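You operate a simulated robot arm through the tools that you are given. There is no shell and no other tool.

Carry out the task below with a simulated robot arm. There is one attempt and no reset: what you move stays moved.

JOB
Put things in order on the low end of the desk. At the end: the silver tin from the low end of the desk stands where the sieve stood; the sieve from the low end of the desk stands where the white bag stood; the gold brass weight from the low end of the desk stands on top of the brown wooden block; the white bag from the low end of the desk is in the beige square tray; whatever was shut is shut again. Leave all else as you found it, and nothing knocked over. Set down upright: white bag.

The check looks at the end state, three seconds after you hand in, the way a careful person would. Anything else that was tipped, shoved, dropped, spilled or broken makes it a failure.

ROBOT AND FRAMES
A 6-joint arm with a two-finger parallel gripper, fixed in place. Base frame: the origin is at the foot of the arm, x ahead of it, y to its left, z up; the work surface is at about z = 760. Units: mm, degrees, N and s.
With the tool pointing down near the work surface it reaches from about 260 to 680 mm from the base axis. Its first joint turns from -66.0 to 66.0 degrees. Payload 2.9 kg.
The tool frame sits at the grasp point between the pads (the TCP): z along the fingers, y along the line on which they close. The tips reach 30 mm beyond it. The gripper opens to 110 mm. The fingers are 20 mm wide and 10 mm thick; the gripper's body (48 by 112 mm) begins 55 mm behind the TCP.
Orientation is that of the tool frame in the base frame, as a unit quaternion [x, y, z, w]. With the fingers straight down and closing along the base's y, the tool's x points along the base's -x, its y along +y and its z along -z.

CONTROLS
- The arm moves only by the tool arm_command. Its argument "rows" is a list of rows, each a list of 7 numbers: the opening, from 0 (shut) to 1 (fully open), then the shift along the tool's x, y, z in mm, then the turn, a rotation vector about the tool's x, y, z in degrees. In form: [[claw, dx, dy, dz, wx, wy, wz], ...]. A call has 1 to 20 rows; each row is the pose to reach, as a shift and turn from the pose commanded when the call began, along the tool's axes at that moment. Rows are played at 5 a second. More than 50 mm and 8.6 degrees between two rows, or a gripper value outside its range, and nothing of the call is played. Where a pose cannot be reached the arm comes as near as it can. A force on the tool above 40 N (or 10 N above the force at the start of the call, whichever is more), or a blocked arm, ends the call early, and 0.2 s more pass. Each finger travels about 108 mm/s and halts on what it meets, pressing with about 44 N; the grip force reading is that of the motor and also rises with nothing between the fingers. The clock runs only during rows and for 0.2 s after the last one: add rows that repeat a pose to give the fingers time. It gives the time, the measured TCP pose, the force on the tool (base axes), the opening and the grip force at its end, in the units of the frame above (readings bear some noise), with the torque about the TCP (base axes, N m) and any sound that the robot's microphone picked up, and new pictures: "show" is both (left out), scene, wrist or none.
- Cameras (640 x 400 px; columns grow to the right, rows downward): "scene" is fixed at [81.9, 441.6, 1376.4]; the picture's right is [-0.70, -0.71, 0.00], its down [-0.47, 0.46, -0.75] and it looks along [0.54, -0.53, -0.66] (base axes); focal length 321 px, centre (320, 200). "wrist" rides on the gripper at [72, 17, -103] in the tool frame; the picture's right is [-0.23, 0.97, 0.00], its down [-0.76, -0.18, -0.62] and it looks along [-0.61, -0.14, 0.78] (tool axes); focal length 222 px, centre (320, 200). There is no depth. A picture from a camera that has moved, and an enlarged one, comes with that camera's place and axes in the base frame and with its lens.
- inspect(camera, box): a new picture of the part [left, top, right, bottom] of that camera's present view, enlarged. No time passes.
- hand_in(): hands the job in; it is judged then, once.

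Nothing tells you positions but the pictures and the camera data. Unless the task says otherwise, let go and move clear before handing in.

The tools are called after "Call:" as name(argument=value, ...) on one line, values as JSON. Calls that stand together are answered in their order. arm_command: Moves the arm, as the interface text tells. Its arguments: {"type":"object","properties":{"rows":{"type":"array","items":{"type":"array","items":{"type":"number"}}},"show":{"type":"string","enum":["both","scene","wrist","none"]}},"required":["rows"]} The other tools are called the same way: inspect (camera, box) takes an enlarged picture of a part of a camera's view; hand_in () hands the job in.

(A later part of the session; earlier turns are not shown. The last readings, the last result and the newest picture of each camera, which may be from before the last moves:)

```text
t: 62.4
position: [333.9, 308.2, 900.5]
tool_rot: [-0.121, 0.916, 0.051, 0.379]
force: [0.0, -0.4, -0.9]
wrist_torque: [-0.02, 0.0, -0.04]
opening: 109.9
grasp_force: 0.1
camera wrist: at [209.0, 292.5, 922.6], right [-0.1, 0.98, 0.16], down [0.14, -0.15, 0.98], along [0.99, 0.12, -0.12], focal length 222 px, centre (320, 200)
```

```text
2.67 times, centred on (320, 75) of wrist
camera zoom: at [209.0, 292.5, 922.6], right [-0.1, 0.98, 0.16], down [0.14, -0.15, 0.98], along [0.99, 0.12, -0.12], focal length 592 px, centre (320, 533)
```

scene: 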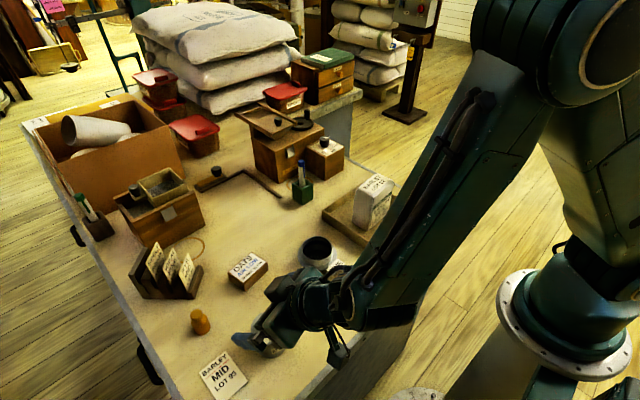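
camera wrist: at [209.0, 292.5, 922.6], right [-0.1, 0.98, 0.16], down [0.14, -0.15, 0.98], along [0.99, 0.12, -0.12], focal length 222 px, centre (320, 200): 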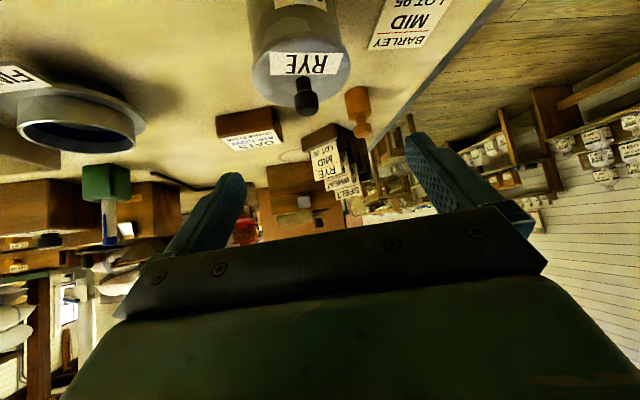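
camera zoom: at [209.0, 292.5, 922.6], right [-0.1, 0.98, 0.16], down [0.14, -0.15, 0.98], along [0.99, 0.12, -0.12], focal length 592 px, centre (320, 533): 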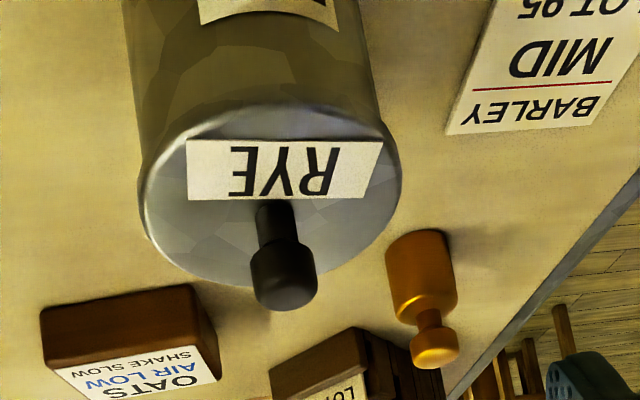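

Reached. The tin is centred between the fingers laterally. I'll descend vertically most of the way and check.

Call:
arm_command(rows=[[1, 14.1, 0, 14.1, 0, 0, 0], [1, 28.3, 0, 28.3, 0, 0, 0], [1, 42.4, 0, 42.4, 0, 0, 0], [1, 53, 0, 53, 0, 0, 0], [1, 53, 0, 53, 0, 0, 0]], show="both")

Call:
inspect(camera="wrist", box=[200, 0, 460, 220])

Call:
inspect(camera="scene", box=[210, 260, 370, 400])

```text
t: 63.6
position: [334.0, 307.4, 825.0]
tool_rot: [-0.12, 0.916, 0.049, 0.379]
force: [-0.8, 0.6, 0.3]
wrist_torque: [0.0, 0.03, 0.02]
opening: 109.7
grasp_force: 0.0
camera wrist: at [209.3, 292.2, 847.8], right [-0.1, 0.98, 0.16], down [0.14, -0.15, 0.98], along [0.99, 0.12, -0.12], focal length 222 px, centre (320, 200)
```

scene: 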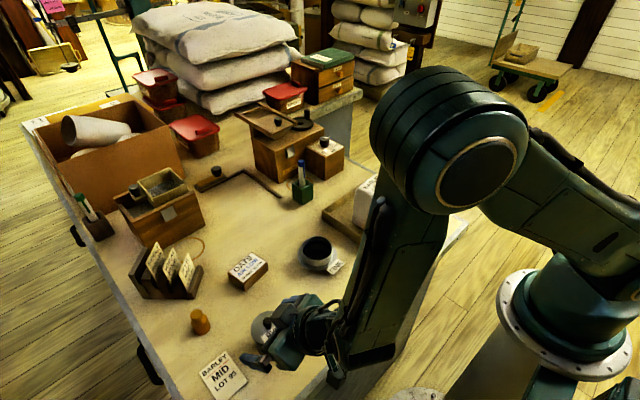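
wrist: 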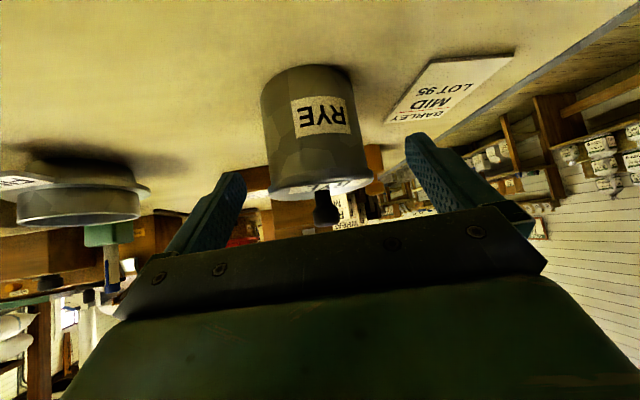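

```text
1.82 times, centred on (330, 110) of wrist
camera zoom: at [209.3, 292.2, 847.8], right [-0.1, 0.98, 0.16], down [0.14, -0.15, 0.98], along [0.99, 0.12, -0.12], focal length 404 px, centre (302, 364)
```

zoom: 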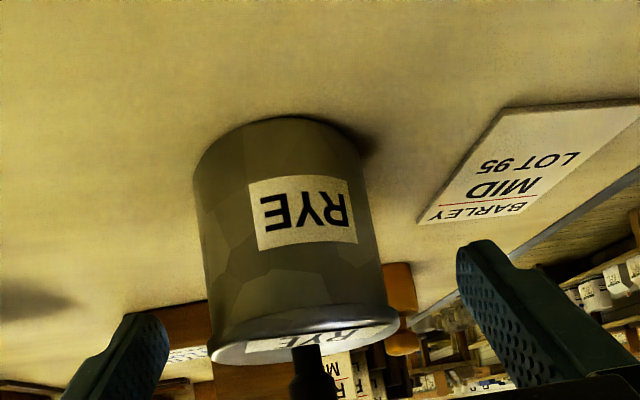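

```text
2.86 times, centred on (290, 330) of scene
camera zoom: at [81.9, 441.6, 1376.4], right [-0.7, -0.71, 0.0], down [-0.47, 0.46, -0.75], along [0.54, -0.53, -0.66], focal length 916 px, centre (406, -171)
```

zoom: 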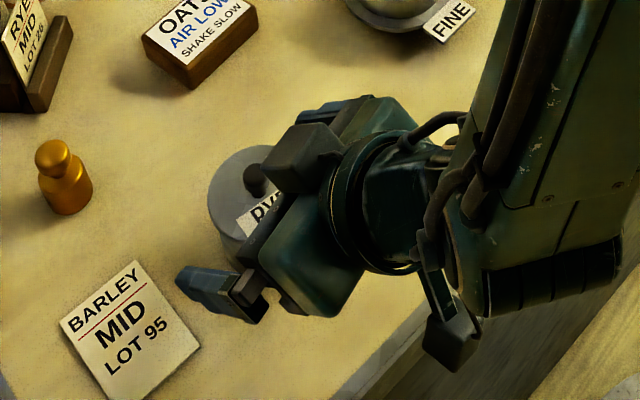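

The profile is clear: the lid's skirt overhangs the body at about z 818–827, and below that the body is straight. I'll lower another 29 mm so the fingers meet the body at about z 786, under the skirt.

Call:
arm_command(rows=[[1, 7, 0, 7, 0, 0, 0], [1, 13, 0, 13, 0, 0, 0], [1, 17, 0, 17, 0, 0, 0], [1, 19.5, 0, 19.5, 0, 0, 0], [1, 20.5, 0, 20.5, 0, 0, 0], [1, 20.5, 0, 20.5, 0, 0, 0]], show="both")

Call:
inspect(camera="wrist", box=[200, 0, 460, 220])

Call:
inspect(camera="scene", box=[210, 260, 370, 400])

```text
t: 65.0
position: [334.2, 308.9, 794.4]
tool_rot: [-0.121, 0.916, 0.05, 0.379]
force: [0.6, 0.3, -0.4]
wrist_torque: [0.01, 0.01, 0.01]
opening: 110.0
grasp_force: 0.1
camera wrist: at [209.1, 292.9, 819.0], right [-0.1, 0.98, 0.16], down [0.14, -0.15, 0.98], along [0.99, 0.12, -0.12], focal length 222 px, centre (320, 200)
```

scene: 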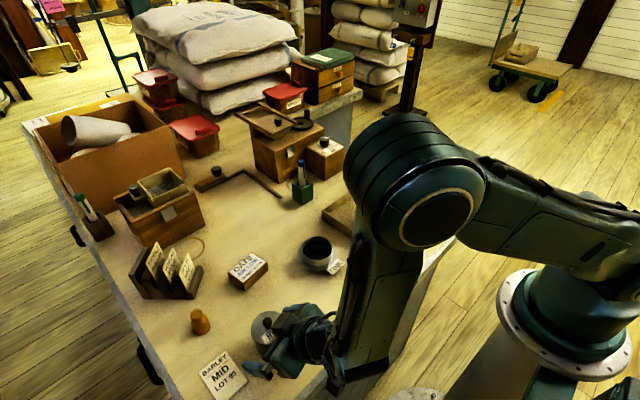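
wrist: 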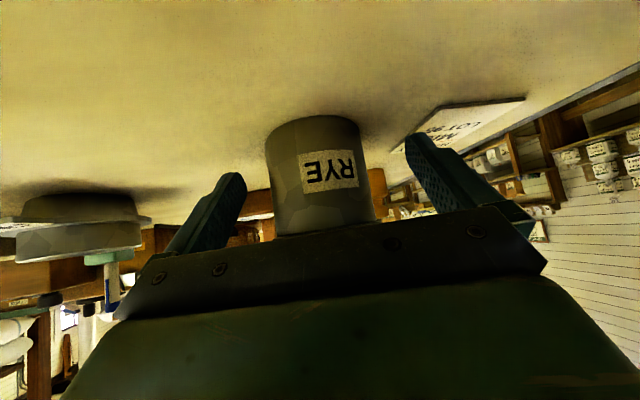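

```text
1.82 times, centred on (330, 110) of wrist
camera zoom: at [209.1, 292.9, 819.0], right [-0.1, 0.98, 0.16], down [0.14, -0.15, 0.98], along [0.99, 0.12, -0.12], focal length 404 px, centre (302, 364)
```

zoom: 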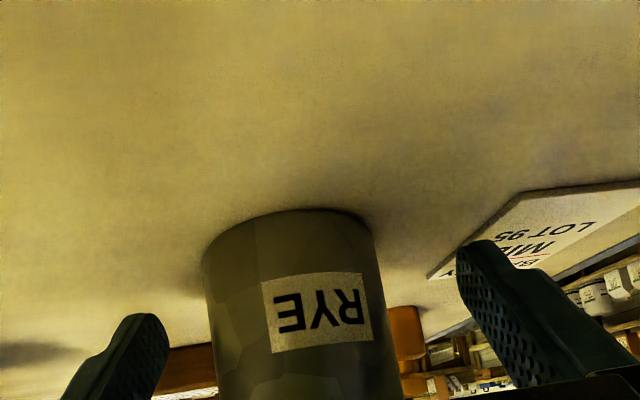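

```text
2.86 times, centred on (290, 330) of scene
camera zoom: at [81.9, 441.6, 1376.4], right [-0.7, -0.71, 0.0], down [-0.47, 0.46, -0.75], along [0.54, -0.53, -0.66], focal length 916 px, centre (406, -171)
```

zoom: 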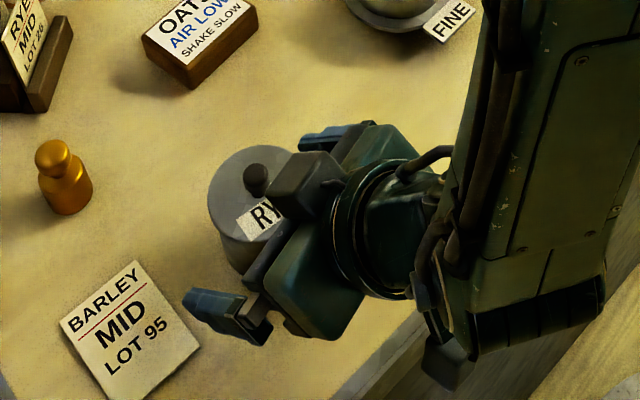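

The tin body is centred between the fingers with no contact force. I'll close now and expect an opening near 60–61 mm.

Call:
arm_command(rows=[[0.9, 0, 0, 0, 0, 0, 0], [0.75, 0, 0, 0, 0, 0, 0], [0.6, 0, 0, 0, 0, 0, 0], [0.45, 0, 0, 0, 0, 0, 0], [0.4, 0, 0, 0, 0, 0, 0], [0.4, 0, 0, 0, 0, 0, 0]], show="both")

Call:
inspect(camera="scene", box=[210, 270, 330, 390])

Call:
inspect(camera="wrist", box=[200, 0, 460, 220])

```text
t: 66.4
position: [334.4, 308.4, 795.2]
tool_rot: [-0.12, 0.916, 0.05, 0.38]
force: [0.4, -1.2, 0.8]
wrist_torque: [-0.15, 0.04, 0.02]
opening: 58.6
grasp_force: 43.8
camera wrist: at [209.1, 292.6, 819.1], right [-0.1, 0.98, 0.16], down [0.14, -0.15, 0.98], along [0.99, 0.12, -0.12], focal length 222 px, centre (320, 200)
```

scene: 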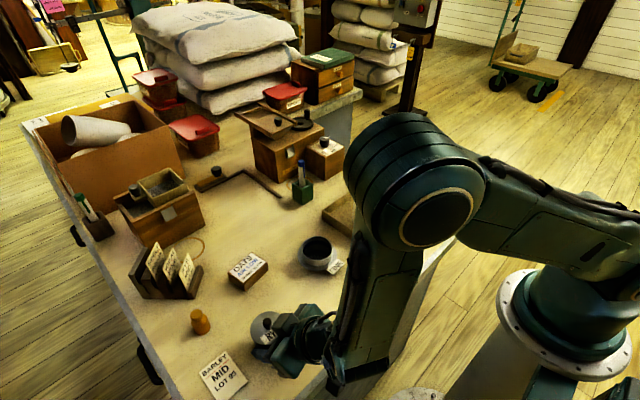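
wrist: 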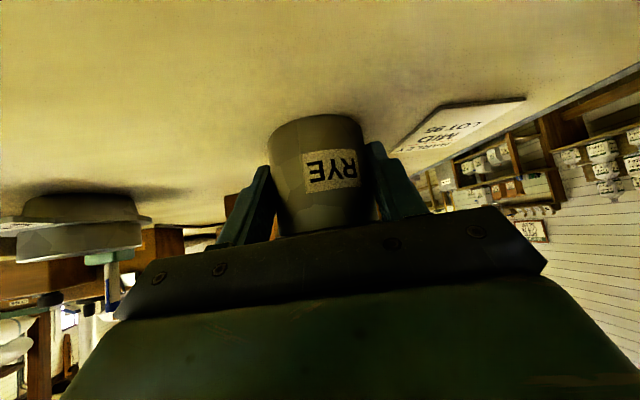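

```text
3.33 times, centred on (270, 330) of scene
camera zoom: at [81.9, 441.5, 1376.4], right [-0.7, -0.71, 0.0], down [-0.47, 0.46, -0.75], along [0.54, -0.53, -0.66], focal length 1068 px, centre (487, -233)
```

zoom: 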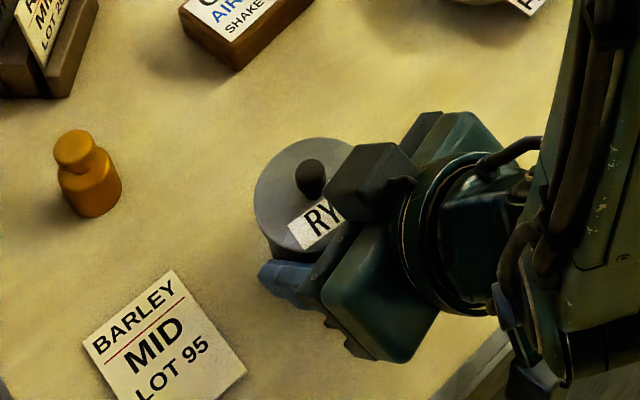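

```text
1.82 times, centred on (330, 110) of wrist
camera zoom: at [209.1, 292.6, 819.1], right [-0.1, 0.98, 0.16], down [0.14, -0.15, 0.98], along [0.99, 0.12, -0.12], focal length 404 px, centre (302, 364)
```

zoom: 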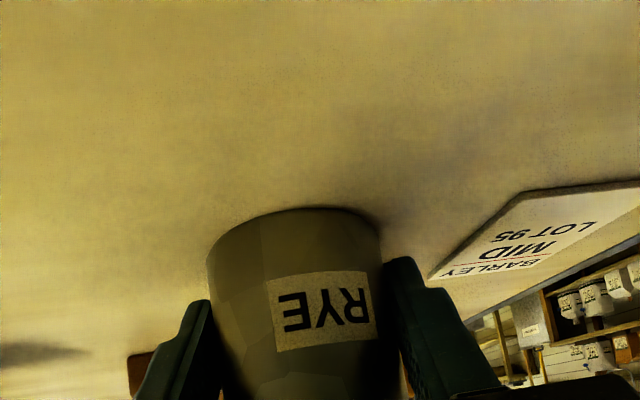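

The opening of 58.6 mm shows the fingers are on the body, under the 64 mm lid. I'll lift straight up very slowly and check the hold.

Call:
arm_command(rows=[[0.3, -0.5, 0, -0.5, 0, 0, 0], [0.3, -1.4, 0, -1.4, 0, 0, 0], [0.3, -2.8, 0, -2.8, 0, 0, 0], [0.3, -4.5, 0, -4.5, 0, 0, 0], [0.3, -6.5, 0, -6.5, 0, 0, 0], [0.3, -8.5, 0, -8.5, 0, 0, 0], [0.3, -10, 0, -10, 0, 0, 0], [0.3, -10.6, 0, -10.6, 0, 0, 0], [0.3, -10.6, 0, -10.6, 0, 0, 0]], show="both")

Call:
inspect(camera="scene", box=[210, 270, 330, 390])

Call:
inspect(camera="wrist", box=[200, 0, 460, 220])

```text
t: 68.4
position: [334.7, 308.1, 810.1]
tool_rot: [-0.12, 0.916, 0.049, 0.379]
force: [0.0, -0.4, -3.0]
wrist_torque: [-0.02, 0.02, 0.0]
opening: 58.3
grasp_force: 44.6
camera wrist: at [209.0, 292.6, 834.1], right [-0.1, 0.98, 0.16], down [0.14, -0.15, 0.98], along [0.99, 0.12, -0.12], focal length 222 px, centre (320, 200)
```

scene: 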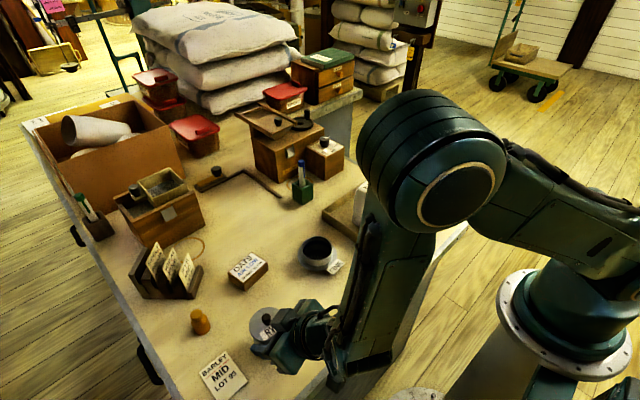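
wrist: 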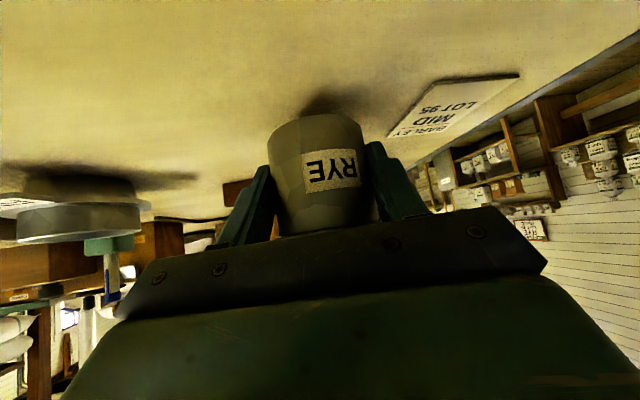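

```text
3.33 times, centred on (270, 330) of scene
camera zoom: at [81.9, 441.6, 1376.4], right [-0.7, -0.71, 0.0], down [-0.47, 0.46, -0.75], along [0.54, -0.53, -0.66], focal length 1068 px, centre (487, -233)
```

zoom: 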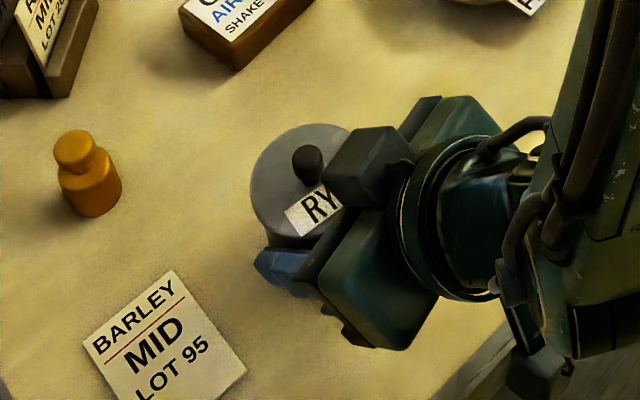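

```text
1.82 times, centred on (330, 110) of wrist
camera zoom: at [209.0, 292.6, 834.1], right [-0.1, 0.98, 0.16], down [0.14, -0.15, 0.98], along [0.99, 0.12, -0.12], focal length 404 px, centre (302, 364)
```

zoom: 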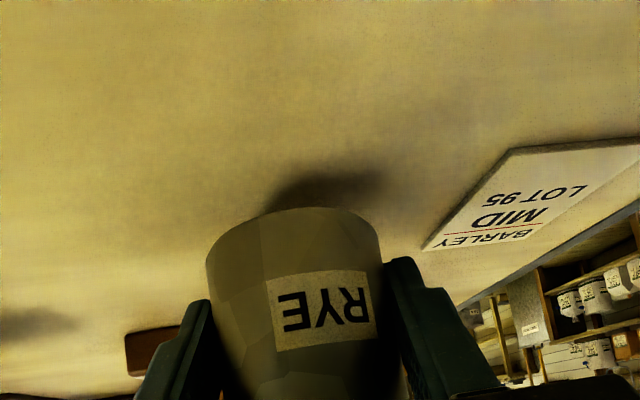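

The tin hangs steady with the lid on, reading 3 N and no slip. I'll raise it another 35 mm slowly.

Call:
arm_command(rows=[[0.3, -1.4, 0, -1.4, 0, 0, 0], [0.3, -3.5, 0, -3.5, 0, 0, 0], [0.3, -6.4, 0, -6.4, 0, 0, 0], [0.3, -9.2, 0, -9.2, 0, 0, 0], [0.3, -12, 0, -12, 0, 0, 0], [0.3, -14.8, 0, -14.8, 0, 0, 0], [0.3, -17.7, 0, -17.7, 0, 0, 0], [0.3, -20.5, 0, -20.5, 0, 0, 0], [0.3, -22.6, 0, -22.6, 0, 0, 0], [0.3, -24, 0, -24, 0, 0, 0], [0.3, -24.7, 0, -24.7, 0, 0, 0], [0.3, -24.7, 0, -24.7, 0, 0, 0]], show="both")

```text
t: 71.0
position: [334.3, 309.3, 846.0]
tool_rot: [-0.121, 0.916, 0.051, 0.38]
force: [-0.3, -0.5, -2.6]
wrist_torque: [-0.02, 0.02, -0.02]
opening: 58.4
grasp_force: 43.8
camera wrist: at [209.1, 292.8, 868.9], right [-0.1, 0.98, 0.16], down [0.14, -0.15, 0.98], along [0.99, 0.12, -0.12], focal length 222 px, centre (320, 200)
```

scene: 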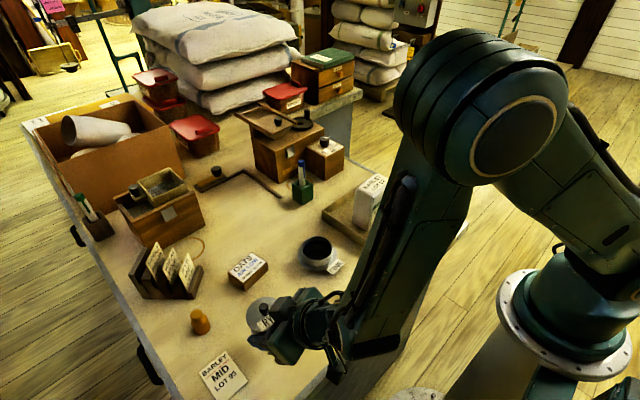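
wrist: 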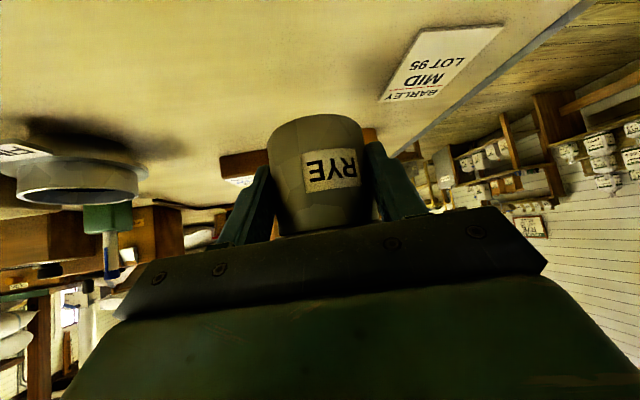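

Holding well; the tin's bottom is at about z 811. I'll carry it slowly toward (638,130), first half now.

Call:
arm_command(rows=[[0.3, -0.8, -1.2, 0.8, 0, 0, 0], [0.3, -2.5, -3.7, 2.5, 0, 0, 0], [0.3, -5, -7.4, 5, 0, 0, 0], [0.3, -8.4, -12.4, 8.4, 0, 0, 0], [0.3, -12.6, -18.6, 12.6, 0, 0, 0], [0.3, -17.6, -26, 17.6, 0, 0, 0], [0.3, -23.5, -34.7, 23.5, 0, 0, 0], [0.3, -29.4, -43.4, 29.4, 0, 0, 0], [0.3, -35.3, -52, 35.3, 0, 0, 0], [0.3, -41.2, -60.7, 41.2, 0, 0, 0], [0.3, -47, -69.4, 47, 0, 0, 0], [0.3, -52.9, -78.1, 52.9, 0, 0, 0], [0.3, -58.8, -86.7, 58.8, 0, 0, 0], [0.3, -64.7, -95.4, 64.7, 0, 0, 0], [0.3, -69.7, -102.8, 69.7, 0, 0, 0], [0.3, -73.9, -109, 73.9, 0, 0, 0], [0.3, -77.3, -114, 77.3, 0, 0, 0], [0.3, -80.2, -118.3, 80.2, 0, 0, 0], [0.3, -82.3, -121.4, 82.3, 0, 0, 0], [0.3, -84, -123.9, 84, 0, 0, 0]], show="both")

```text
t: 75.2
position: [480.6, 218.9, 845.5]
tool_rot: [-0.121, 0.916, 0.05, 0.379]
force: [0.7, -0.5, -2.3]
wrist_torque: [0.01, 0.03, 0.0]
opening: 58.3
grasp_force: 44.3
camera wrist: at [355.8, 203.8, 868.8], right [-0.1, 0.98, 0.16], down [0.14, -0.15, 0.98], along [0.99, 0.12, -0.12], focal length 222 px, centre (320, 200)
```

scene: 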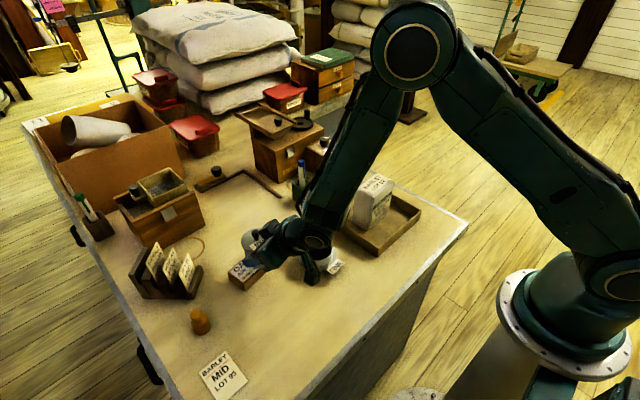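
wrist: 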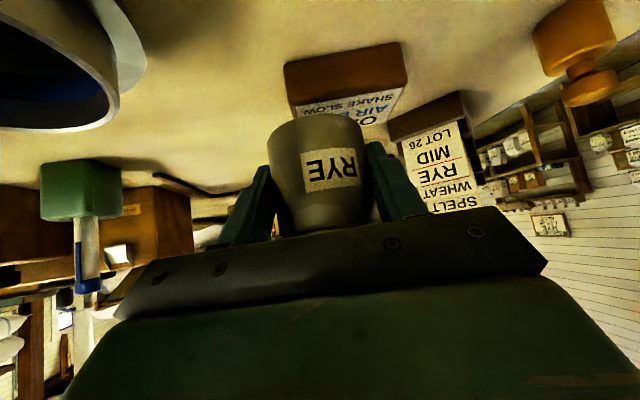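

Steady. Now the second half, yawing the tool 20° as I go so that the camera stays clear of the sieve.

Call:
arm_command(rows=[[0.3, -0.8, -1.2, 0.8, 0.14, 0, 0.14], [0.3, -2.5, -3.7, 2.5, 0.42, 0, 0.42], [0.3, -5, -7.4, 5, 0.85, 0, 0.85], [0.3, -8.4, -12.4, 8.4, 1.4, 0, 1.4], [0.3, -12.7, -18.5, 12.7, 2.1, 0, 2.1], [0.3, -17.7, -25.9, 17.7, 2.97, 0, 2.97], [0.3, -23.7, -34.6, 23.7, 3.96, 0, 3.96], [0.3, -29.6, -43.2, 29.6, 4.95, 0, 4.95], [0.3, -35.5, -51.8, 35.5, 5.94, 0, 5.94], [0.3, -41.4, -60.5, 41.4, 6.93, 0, 6.93], [0.3, -47.3, -69.1, 47.3, 7.92, 0, 7.92], [0.3, -53.2, -77.7, 53.2, 8.91, 0, 8.91], [0.3, -59.2, -86.4, 59.2, 9.9, 0, 9.9], [0.3, -65.1, -95, 65.1, 10.9, 0, 10.9], [0.3, -70.1, -102.4, 70.1, 11.7, 0, 11.7], [0.3, -74.4, -108.6, 74.4, 12.4, 0, 12.4], [0.3, -77.7, -113.5, 77.7, 13, 0, 13], [0.3, -80.7, -117.8, 80.7, 13.5, 0, 13.5], [0.3, -82.8, -120.9, 82.8, 13.9, 0, 13.9], [0.3, -84.5, -123.4, 84.5, 14.14, 0, 14.14]], show="both")

Call:
inspect(camera="scene", box=[190, 140, 340, 270])

```text
t: 79.4
position: [629.4, 131.9, 846.2]
tool_rot: [0.042, 0.923, -0.018, 0.383]
force: [0.5, 0.0, -3.1]
wrist_torque: [-0.02, 0.01, -0.02]
opening: 57.5
grasp_force: 44.4
camera wrist: at [505.3, 158.8, 869.1], right [0.25, 0.96, 0.16], down [0.08, -0.19, 0.98], along [0.97, -0.23, -0.12], focal length 222 px, centre (320, 200)
```

scene: 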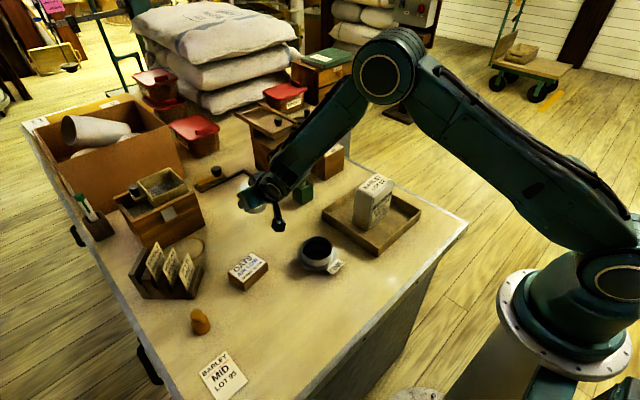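
wrist: 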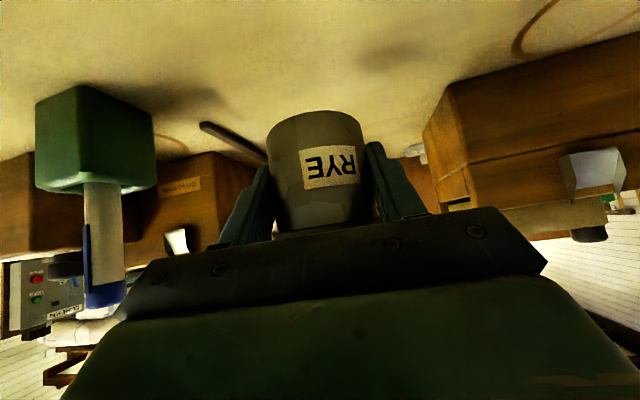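

```text
3.08 times, centred on (265, 205) of scene
camera zoom: at [81.9, 441.6, 1376.4], right [-0.7, -0.71, 0.0], down [-0.47, 0.46, -0.75], along [0.54, -0.53, -0.66], focal length 986 px, centre (489, 185)
```

zoom: 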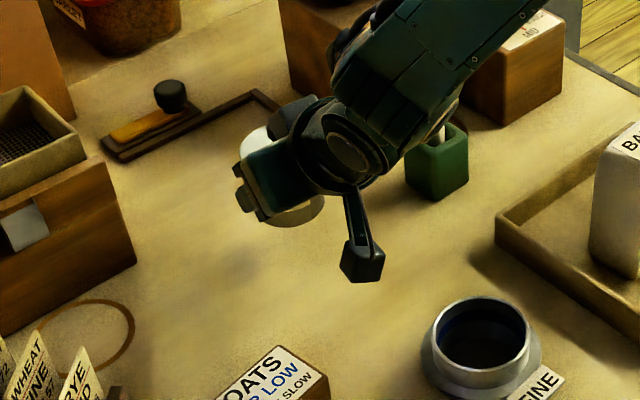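

The tin is above the sieve's old place, near (639,130), still upright with its lid on. I'll lower it slowly.

Call:
arm_command(rows=[[0.3, 1.4, 0, 1.4, 0, 0, 0], [0.3, 3.5, 0, 3.5, 0, 0, 0], [0.3, 6.4, 0, 6.4, 0, 0, 0], [0.3, 9.9, 0, 9.9, 0, 0, 0], [0.3, 13.4, 0, 13.4, 0, 0, 0], [0.3, 17, 0, 17, 0, 0, 0], [0.3, 20.5, 0, 20.5, 0, 0, 0], [0.3, 23.3, 0, 23.3, 0, 0, 0], [0.3, 26.2, 0, 26.2, 0, 0, 0], [0.3, 28.3, 0, 28.3, 0, 0, 0], [0.3, 30, 0, 30, 0, 0, 0], [0.3, 31.1, 0, 31.1, 0, 0, 0], [0.3, 31.1, 0, 31.1, 0, 0, 0]], show="both")

Call:
inspect(camera="wrist", box=[200, 0, 460, 220])

Call:
inspect(camera="scene", box=[210, 150, 330, 260])

```text
t: 82.2
position: [628.5, 130.8, 801.4]
tool_rot: [0.04, 0.923, -0.017, 0.382]
force: [0.3, -0.5, -3.1]
wrist_torque: [0.01, 0.02, -0.01]
opening: 57.6
grasp_force: 43.3
camera wrist: at [505.1, 158.6, 824.6], right [0.25, 0.96, 0.16], down [0.08, -0.19, 0.98], along [0.97, -0.23, -0.12], focal length 222 px, centre (320, 200)
```

scene: 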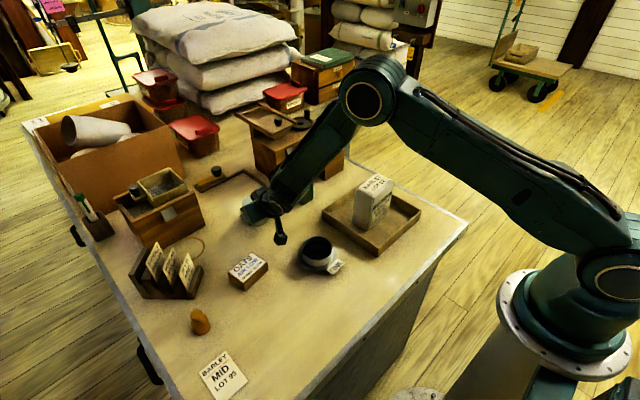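
wrist: 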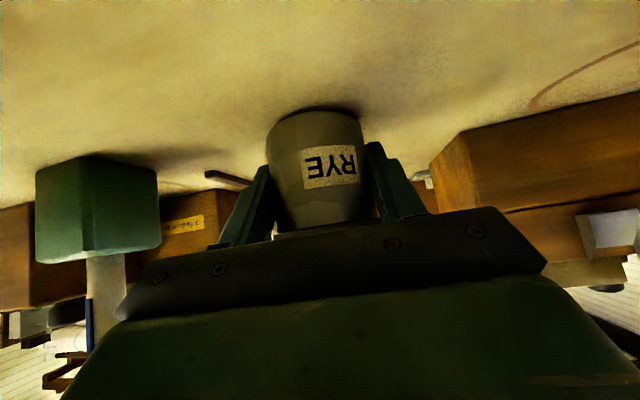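

```text
1.82 times, centred on (330, 110) of wrist
camera zoom: at [505.1, 158.6, 824.6], right [0.25, 0.96, 0.16], down [0.08, -0.19, 0.98], along [0.97, -0.23, -0.12], focal length 404 px, centre (302, 364)
```

zoom: 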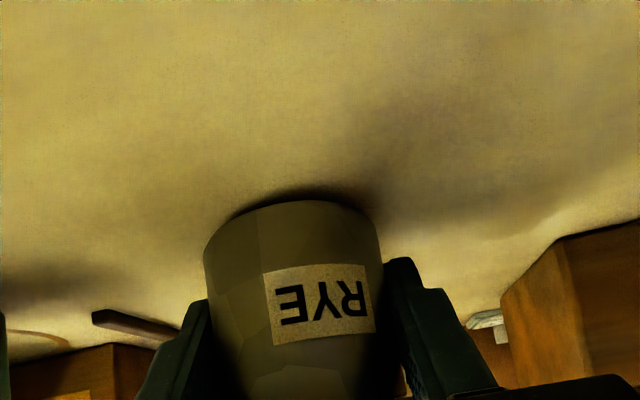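

```text
3.64 times, centred on (270, 205) of scene
camera zoom: at [81.9, 441.6, 1376.4], right [-0.7, -0.71, 0.0], down [-0.47, 0.46, -0.75], along [0.54, -0.53, -0.66], focal length 1166 px, centre (502, 182)
```

zoom: 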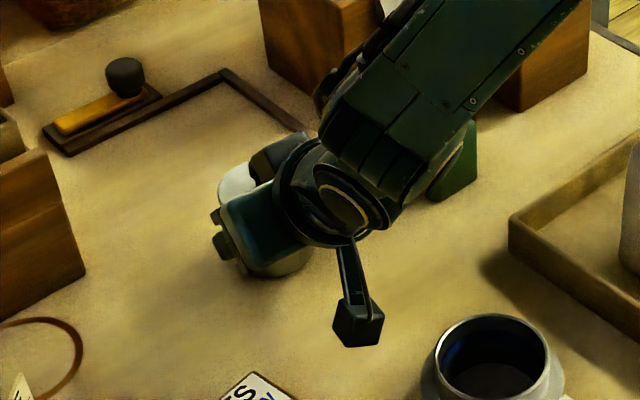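

Only a few millimetres remain. I'll ease down in small steps, watching the force.

Call:
arm_command(rows=[[0.3, 0.6, 0, 0.6, 0, 0, 0], [0.3, 1.2, 0, 1.2, 0, 0, 0], [0.3, 1.8, 0, 1.8, 0, 0, 0], [0.3, 2.4, 0, 2.4, 0, 0, 0], [0.3, 2.4, 0, 2.4, 0, 0, 0]], show="none")

```text
t: 83.4
position: [627.4, 129.9, 796.5]
tool_rot: [0.04, 0.923, -0.017, 0.382]
force: [-1.1, 0.2, -2.3]
wrist_torque: [-0.02, 0.02, -0.01]
opening: 57.4
grasp_force: 43.6
```

Call:
arm_command(rows=[[0.3, 0.4, 0, 0.4, 0, 0, 0], [0.3, 0.8, 0, 0.8, 0, 0, 0], [0.3, 0.8, 0, 0.8, 0, 0, 0]], show="wrist")

Call:
inspect(camera="wrist", box=[200, 0, 460, 220])

```text
t: 84.2
position: [629.1, 130.7, 796.9]
tool_rot: [0.041, 0.923, -0.017, 0.383]
force: [-3.5, -0.4, 4.2]
wrist_torque: [-0.24, 0.2, -0.05]
opening: 57.7
grasp_force: 43.6
camera wrist: at [505.6, 158.8, 820.7], right [0.25, 0.96, 0.16], down [0.08, -0.19, 0.98], along [0.97, -0.23, -0.12], focal length 222 px, centre (320, 200)
```

wrist: 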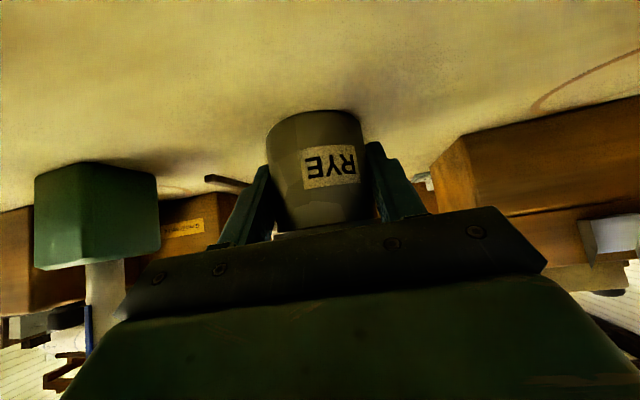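

```text
1.82 times, centred on (330, 110) of wrist
camera zoom: at [505.6, 158.8, 820.7], right [0.25, 0.96, 0.16], down [0.08, -0.19, 0.98], along [0.97, -0.23, -0.12], focal length 404 px, centre (302, 364)
```

zoom: 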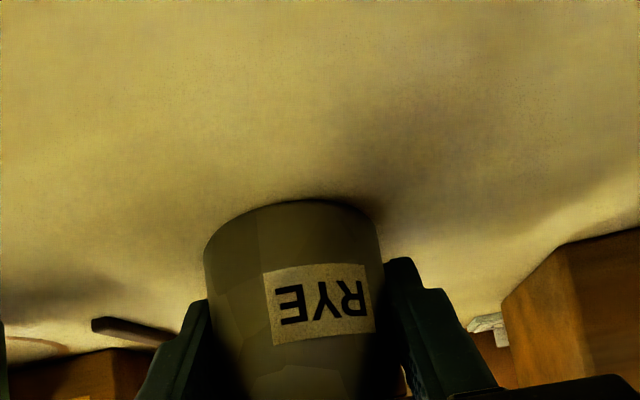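

The tin is resting on the desk. I'll release it gently.

Call:
arm_command(rows=[[0.55, 0, 0, 0, 0, 0, 0], [0.6, 0, 0, 0, 0, 0, 0], [0.7, 0, 0, 0, 0, 0, 0], [0.85, 0, 0, 0, 0, 0, 0], [1, 0, 0, 0, 0, 0, 0], [1, 0, 0, 0, 0, 0, 0], [1, 0, 0, 0, 0, 0, 0]], show="both")

Call:
inspect(camera="wrist", box=[200, 0, 460, 220])

```text
t: 85.8
position: [628.7, 130.8, 797.0]
tool_rot: [0.041, 0.923, -0.017, 0.382]
force: [0.0, 0.4, -0.4]
wrist_torque: [0.01, 0.01, -0.02]
opening: 110.1
grasp_force: 0.1
camera wrist: at [505.3, 158.9, 820.2], right [0.25, 0.96, 0.16], down [0.08, -0.19, 0.98], along [0.97, -0.23, -0.12], focal length 222 px, centre (320, 200)
```

scene: 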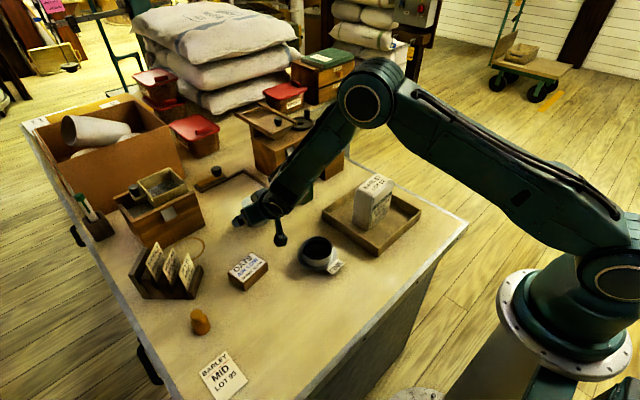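
wrist: 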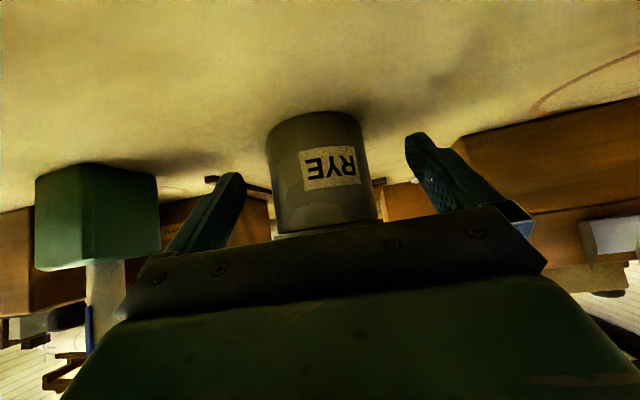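

```text
1.82 times, centred on (330, 110) of wrist
camera zoom: at [505.3, 158.9, 820.2], right [0.25, 0.96, 0.16], down [0.08, -0.19, 0.98], along [0.97, -0.23, -0.12], focal length 404 px, centre (302, 364)
```

zoom: 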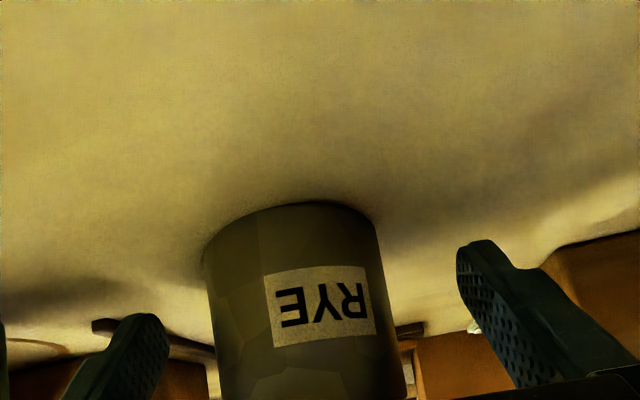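

The tin stands upright and closed where the sieve was. I'll back the gripper away along its own axis, up and toward the base.

Call:
arm_command(rows=[[1, 0, 0, -10, 0, 0, 0], [1, 0, 0, -30, 0, 0, 0], [1, 0, 0, -60, 0, 0, 0], [1, 0, 0, -95, 0, 0, 0], [1, 0, 0, -130, 0, 0, 0], [1, 0, 0, -130, 0, 0, 0]], show="both")

Call:
inspect(camera="wrist", box=[180, 0, 480, 220])

```text
t: 87.2
position: [536.9, 140.3, 888.8]
tool_rot: [0.041, 0.923, -0.017, 0.382]
force: [0.0, -0.1, -0.7]
wrist_torque: [-0.02, -0.02, 0.01]
opening: 109.6
grasp_force: 0.0
camera wrist: at [412.8, 167.6, 912.1], right [0.25, 0.96, 0.16], down [0.08, -0.19, 0.98], along [0.97, -0.23, -0.12], focal length 222 px, centre (320, 200)
```

scene: 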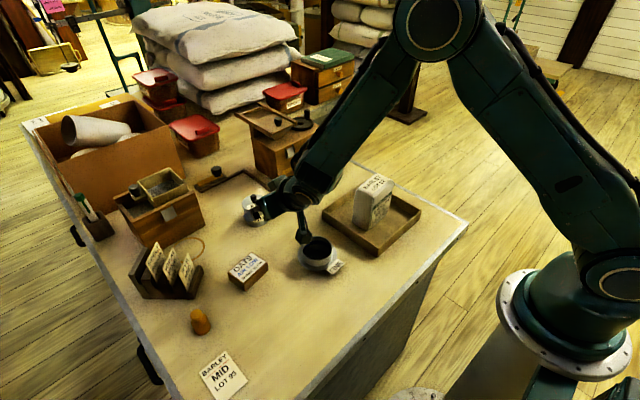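
wrist: 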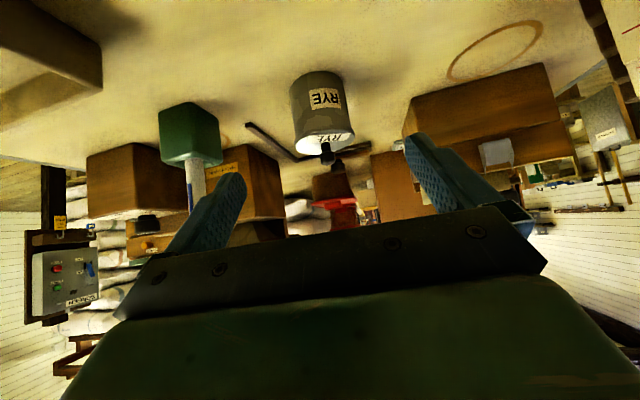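

```text
1.82 times, centred on (330, 110) of wrist
camera zoom: at [412.8, 167.6, 912.1], right [0.25, 0.96, 0.16], down [0.08, -0.19, 0.98], along [0.97, -0.23, -0.12], focal length 404 px, centre (302, 364)
```

zoom: 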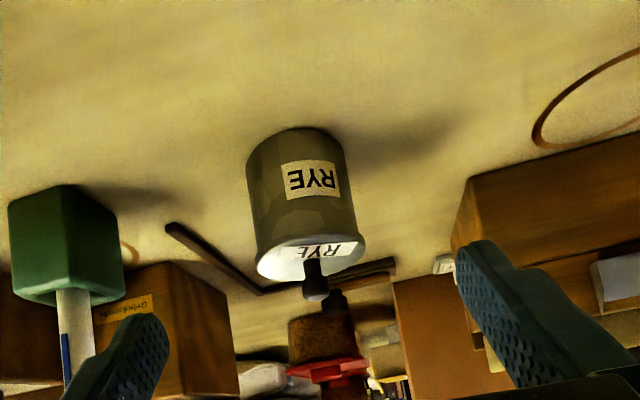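

The tin stands upright with its lid seated. The weight looks a little different in the latest scene picture, so I'll check it closely.

Call:
inspect(camera="scene", box=[160, 290, 260, 400])

Call:
inspect(camera="scene", box=[210, 160, 350, 300])

```text
3.64 times, centred on (210, 345) of scene
camera zoom: at [81.8, 441.6, 1376.4], right [-0.7, -0.71, 0.0], down [-0.47, 0.46, -0.75], along [0.54, -0.53, -0.66], focal length 1166 px, centre (720, -327)
```

zoom: 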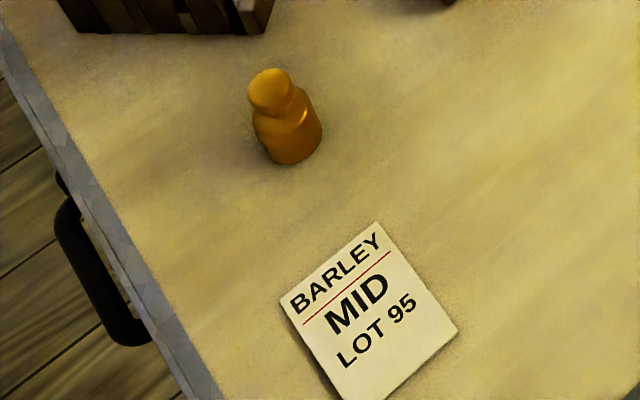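

```text
2.86 times, centred on (280, 230) of scene
camera zoom: at [81.8, 441.6, 1376.4], right [-0.7, -0.71, 0.0], down [-0.47, 0.46, -0.75], along [0.54, -0.53, -0.66], focal length 916 px, centre (434, 114)
```

zoom: 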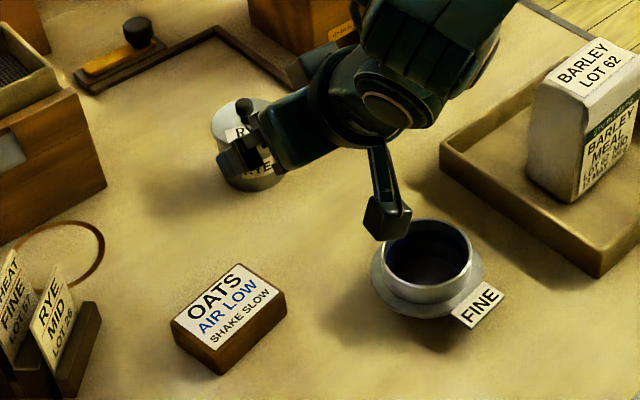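

The weight stands as before. I'll return the tool to vertical and hover over it.

Call:
arm_command(rows=[[1, 4, 15, -25, 0, 5.6, 0], [1, 8, 45, -45, 0, 11.2, 0], [1, 12, 80, -60, 0, 16.9, 0], [1, 16, 115, -72, 0, 22.5, 0], [1, 20, 150, -82, 0, 28.1, 0], [1, 25, 185, -91, 0, 33.8, 0], [1, 29, 217, -99, 0, 39.4, 0], [1, 32.6, 244.3, -105.5, 0, 45, 0], [1, 32.6, 244.3, -105.5, 0, 45, 0]], show="both")

Call:
inspect(camera="wrist", box=[200, 40, 440, 220])

```text
t: 89.2
position: [462.2, 392.1, 940.4]
tool_rot: [0.043, 0.999, 0.0, -0.001]
force: [-0.1, -0.4, -1.2]
wrist_torque: [0.02, 0.01, -0.03]
opening: 110.0
grasp_force: 0.0
camera wrist: at [389.9, 414.8, 1045.4], right [0.31, 0.95, 0.0], down [0.74, -0.24, 0.62], along [0.59, -0.19, -0.78], focal length 222 px, centre (320, 200)
```

scene: 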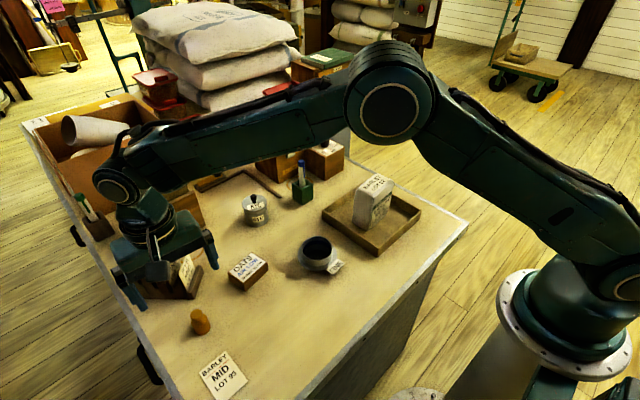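
wrist: 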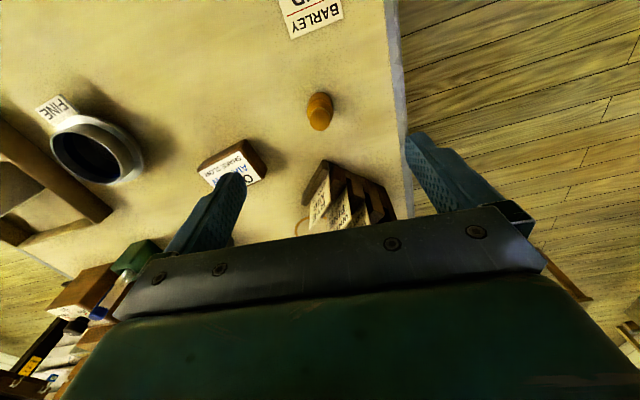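

```text
2.22 times, centred on (320, 130) of wrist
camera zoom: at [389.9, 414.8, 1045.4], right [0.31, 0.95, 0.0], down [0.74, -0.24, 0.62], along [0.59, -0.19, -0.78], focal length 494 px, centre (320, 356)
```

zoom: 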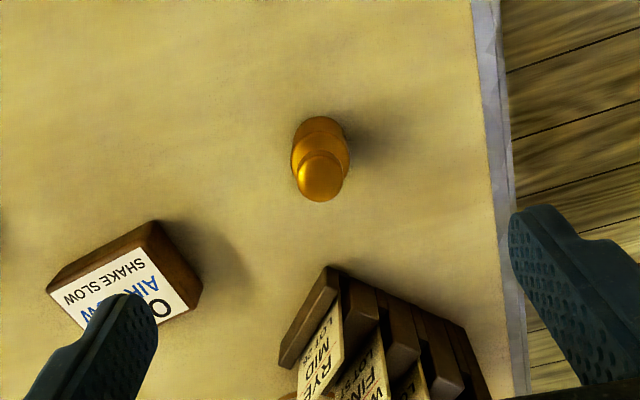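

The weight is directly below the tool: body about 31 mm wide and 37 mm tall, knob top near z 823. I'll descend with a partial opening to grip the body.

Call:
arm_command(rows=[[0.8, 0, 0, 30, 0, 0, 0], [0.7, 0, 0, 60, 0, 0, 0], [0.7, 0, 0, 85, 0, 0, 0], [0.7, 0, 0, 100, 0, 0, 0], [0.7, 0, 0, 100, 0, 0, 0]], show="both")

Call:
inspect(camera="wrist", box=[200, 40, 440, 220])

Call:
inspect(camera="scene", box=[90, 200, 270, 370])

```text
t: 90.4
position: [460.9, 390.9, 840.0]
tool_rot: [0.044, 0.999, 0.0, 0.001]
force: [0.2, 0.1, 0.0]
wrist_torque: [-0.01, -0.02, 0.03]
opening: 77.2
grasp_force: 0.1
camera wrist: at [389.6, 414.1, 945.1], right [0.31, 0.95, 0.0], down [0.74, -0.24, 0.62], along [0.59, -0.19, -0.78], focal length 222 px, centre (320, 200)
```

scene: 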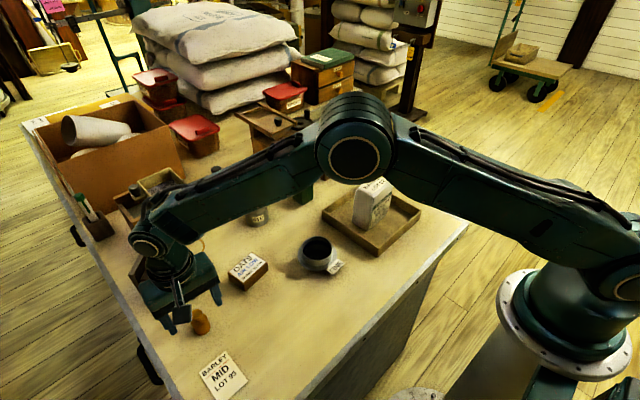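
wrist: 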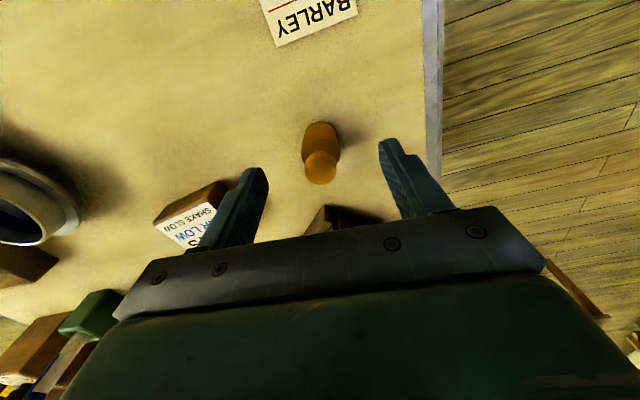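

```text
2.22 times, centred on (320, 130) of wrist
camera zoom: at [389.6, 414.1, 945.1], right [0.31, 0.95, 0.0], down [0.74, -0.24, 0.62], along [0.59, -0.19, -0.78], focal length 494 px, centre (320, 356)
```

zoom: 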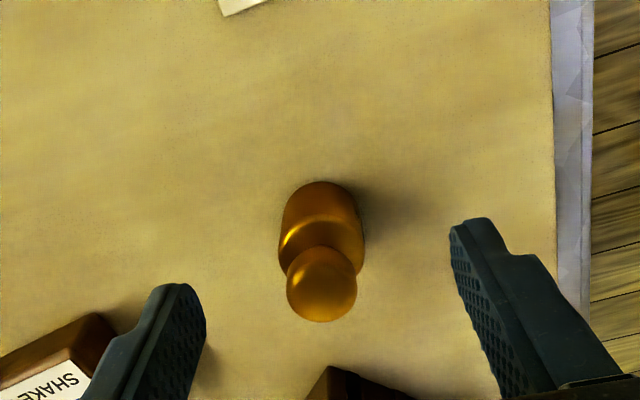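

```text
2.35 times, centred on (180, 285) of scene
camera zoom: at [81.9, 441.6, 1376.4], right [-0.7, -0.71, 0.0], down [-0.47, 0.46, -0.75], along [0.54, -0.53, -0.66], focal length 754 px, centre (649, 0)
```

zoom: 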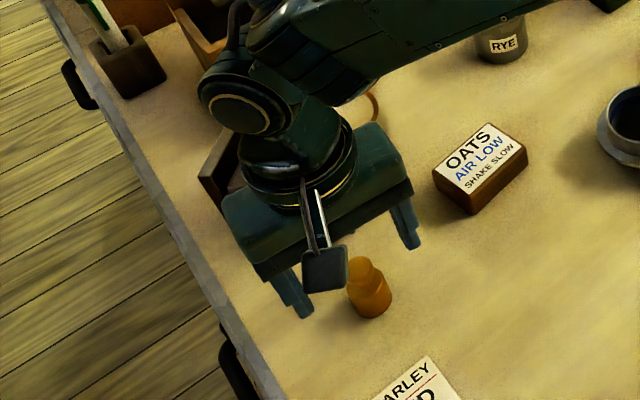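

Well centred. I'll go down the last 44 mm and close on the weight's body.

Call:
arm_command(rows=[[0.7, -1, 0, 15, 0, 0, 0], [0.7, -1, 0, 28, 0, 0, 0], [0.7, -1, 0, 36, 0, 0, 0], [0.7, -1, 0, 41, 0, 0, 0], [0.7, -1, 0, 44, 0, 0, 0], [0.55, -1, 0, 44, 0, 0, 0], [0.4, -1, 0, 44, 0, 0, 0], [0.25, -1, 0, 44, 0, 0, 0], [0.1, -1, 0, 44, 0, 0, 0], [0.1, -1, 0, 44, 0, 0, 0]], show="both")

Call:
inspect(camera="wrist", box=[200, 40, 440, 220])

Call:
inspect(camera="scene", box=[90, 200, 270, 370])

```text
t: 92.6
position: [462.2, 390.4, 796.1]
tool_rot: [0.044, 0.999, 0.0, 0.0]
force: [0.0, -0.3, -0.2]
wrist_torque: [0.06, -0.01, -0.01]
opening: 29.0
grasp_force: 44.3
camera wrist: at [390.5, 414.4, 901.2], right [0.31, 0.95, 0.0], down [0.74, -0.24, 0.62], along [0.59, -0.19, -0.78], focal length 222 px, centre (320, 200)
```

scene: 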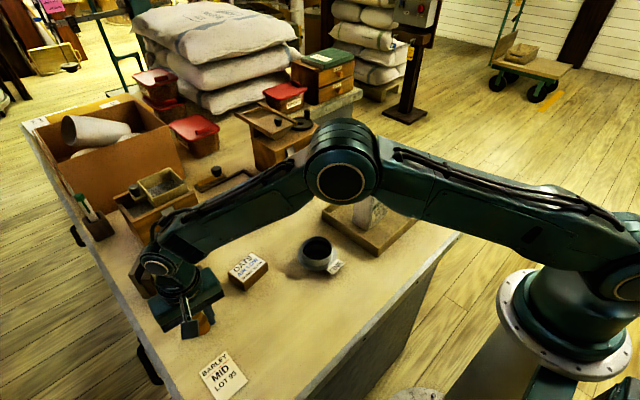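
wrist: 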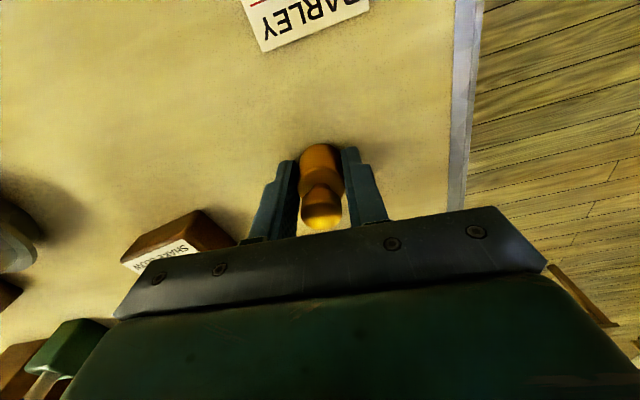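

```text
2.22 times, centred on (320, 130) of wrist
camera zoom: at [390.5, 414.4, 901.2], right [0.31, 0.95, 0.0], down [0.74, -0.24, 0.62], along [0.59, -0.19, -0.78], focal length 494 px, centre (320, 356)
```

zoom: 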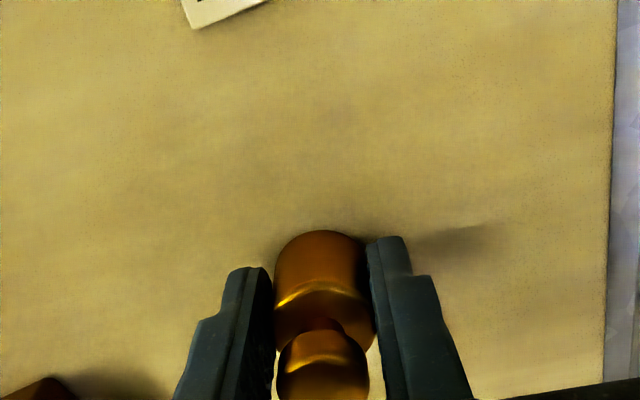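

```text
2.35 times, centred on (180, 285) of scene
camera zoom: at [81.9, 441.6, 1376.4], right [-0.7, -0.71, 0.0], down [-0.47, 0.46, -0.75], along [0.54, -0.53, -0.66], focal length 754 px, centre (649, 0)
```

zoom: 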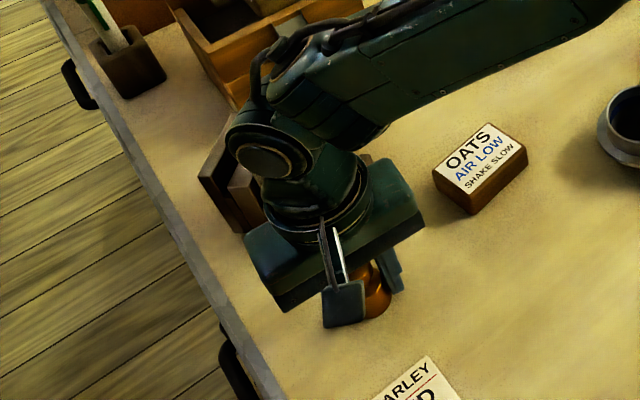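

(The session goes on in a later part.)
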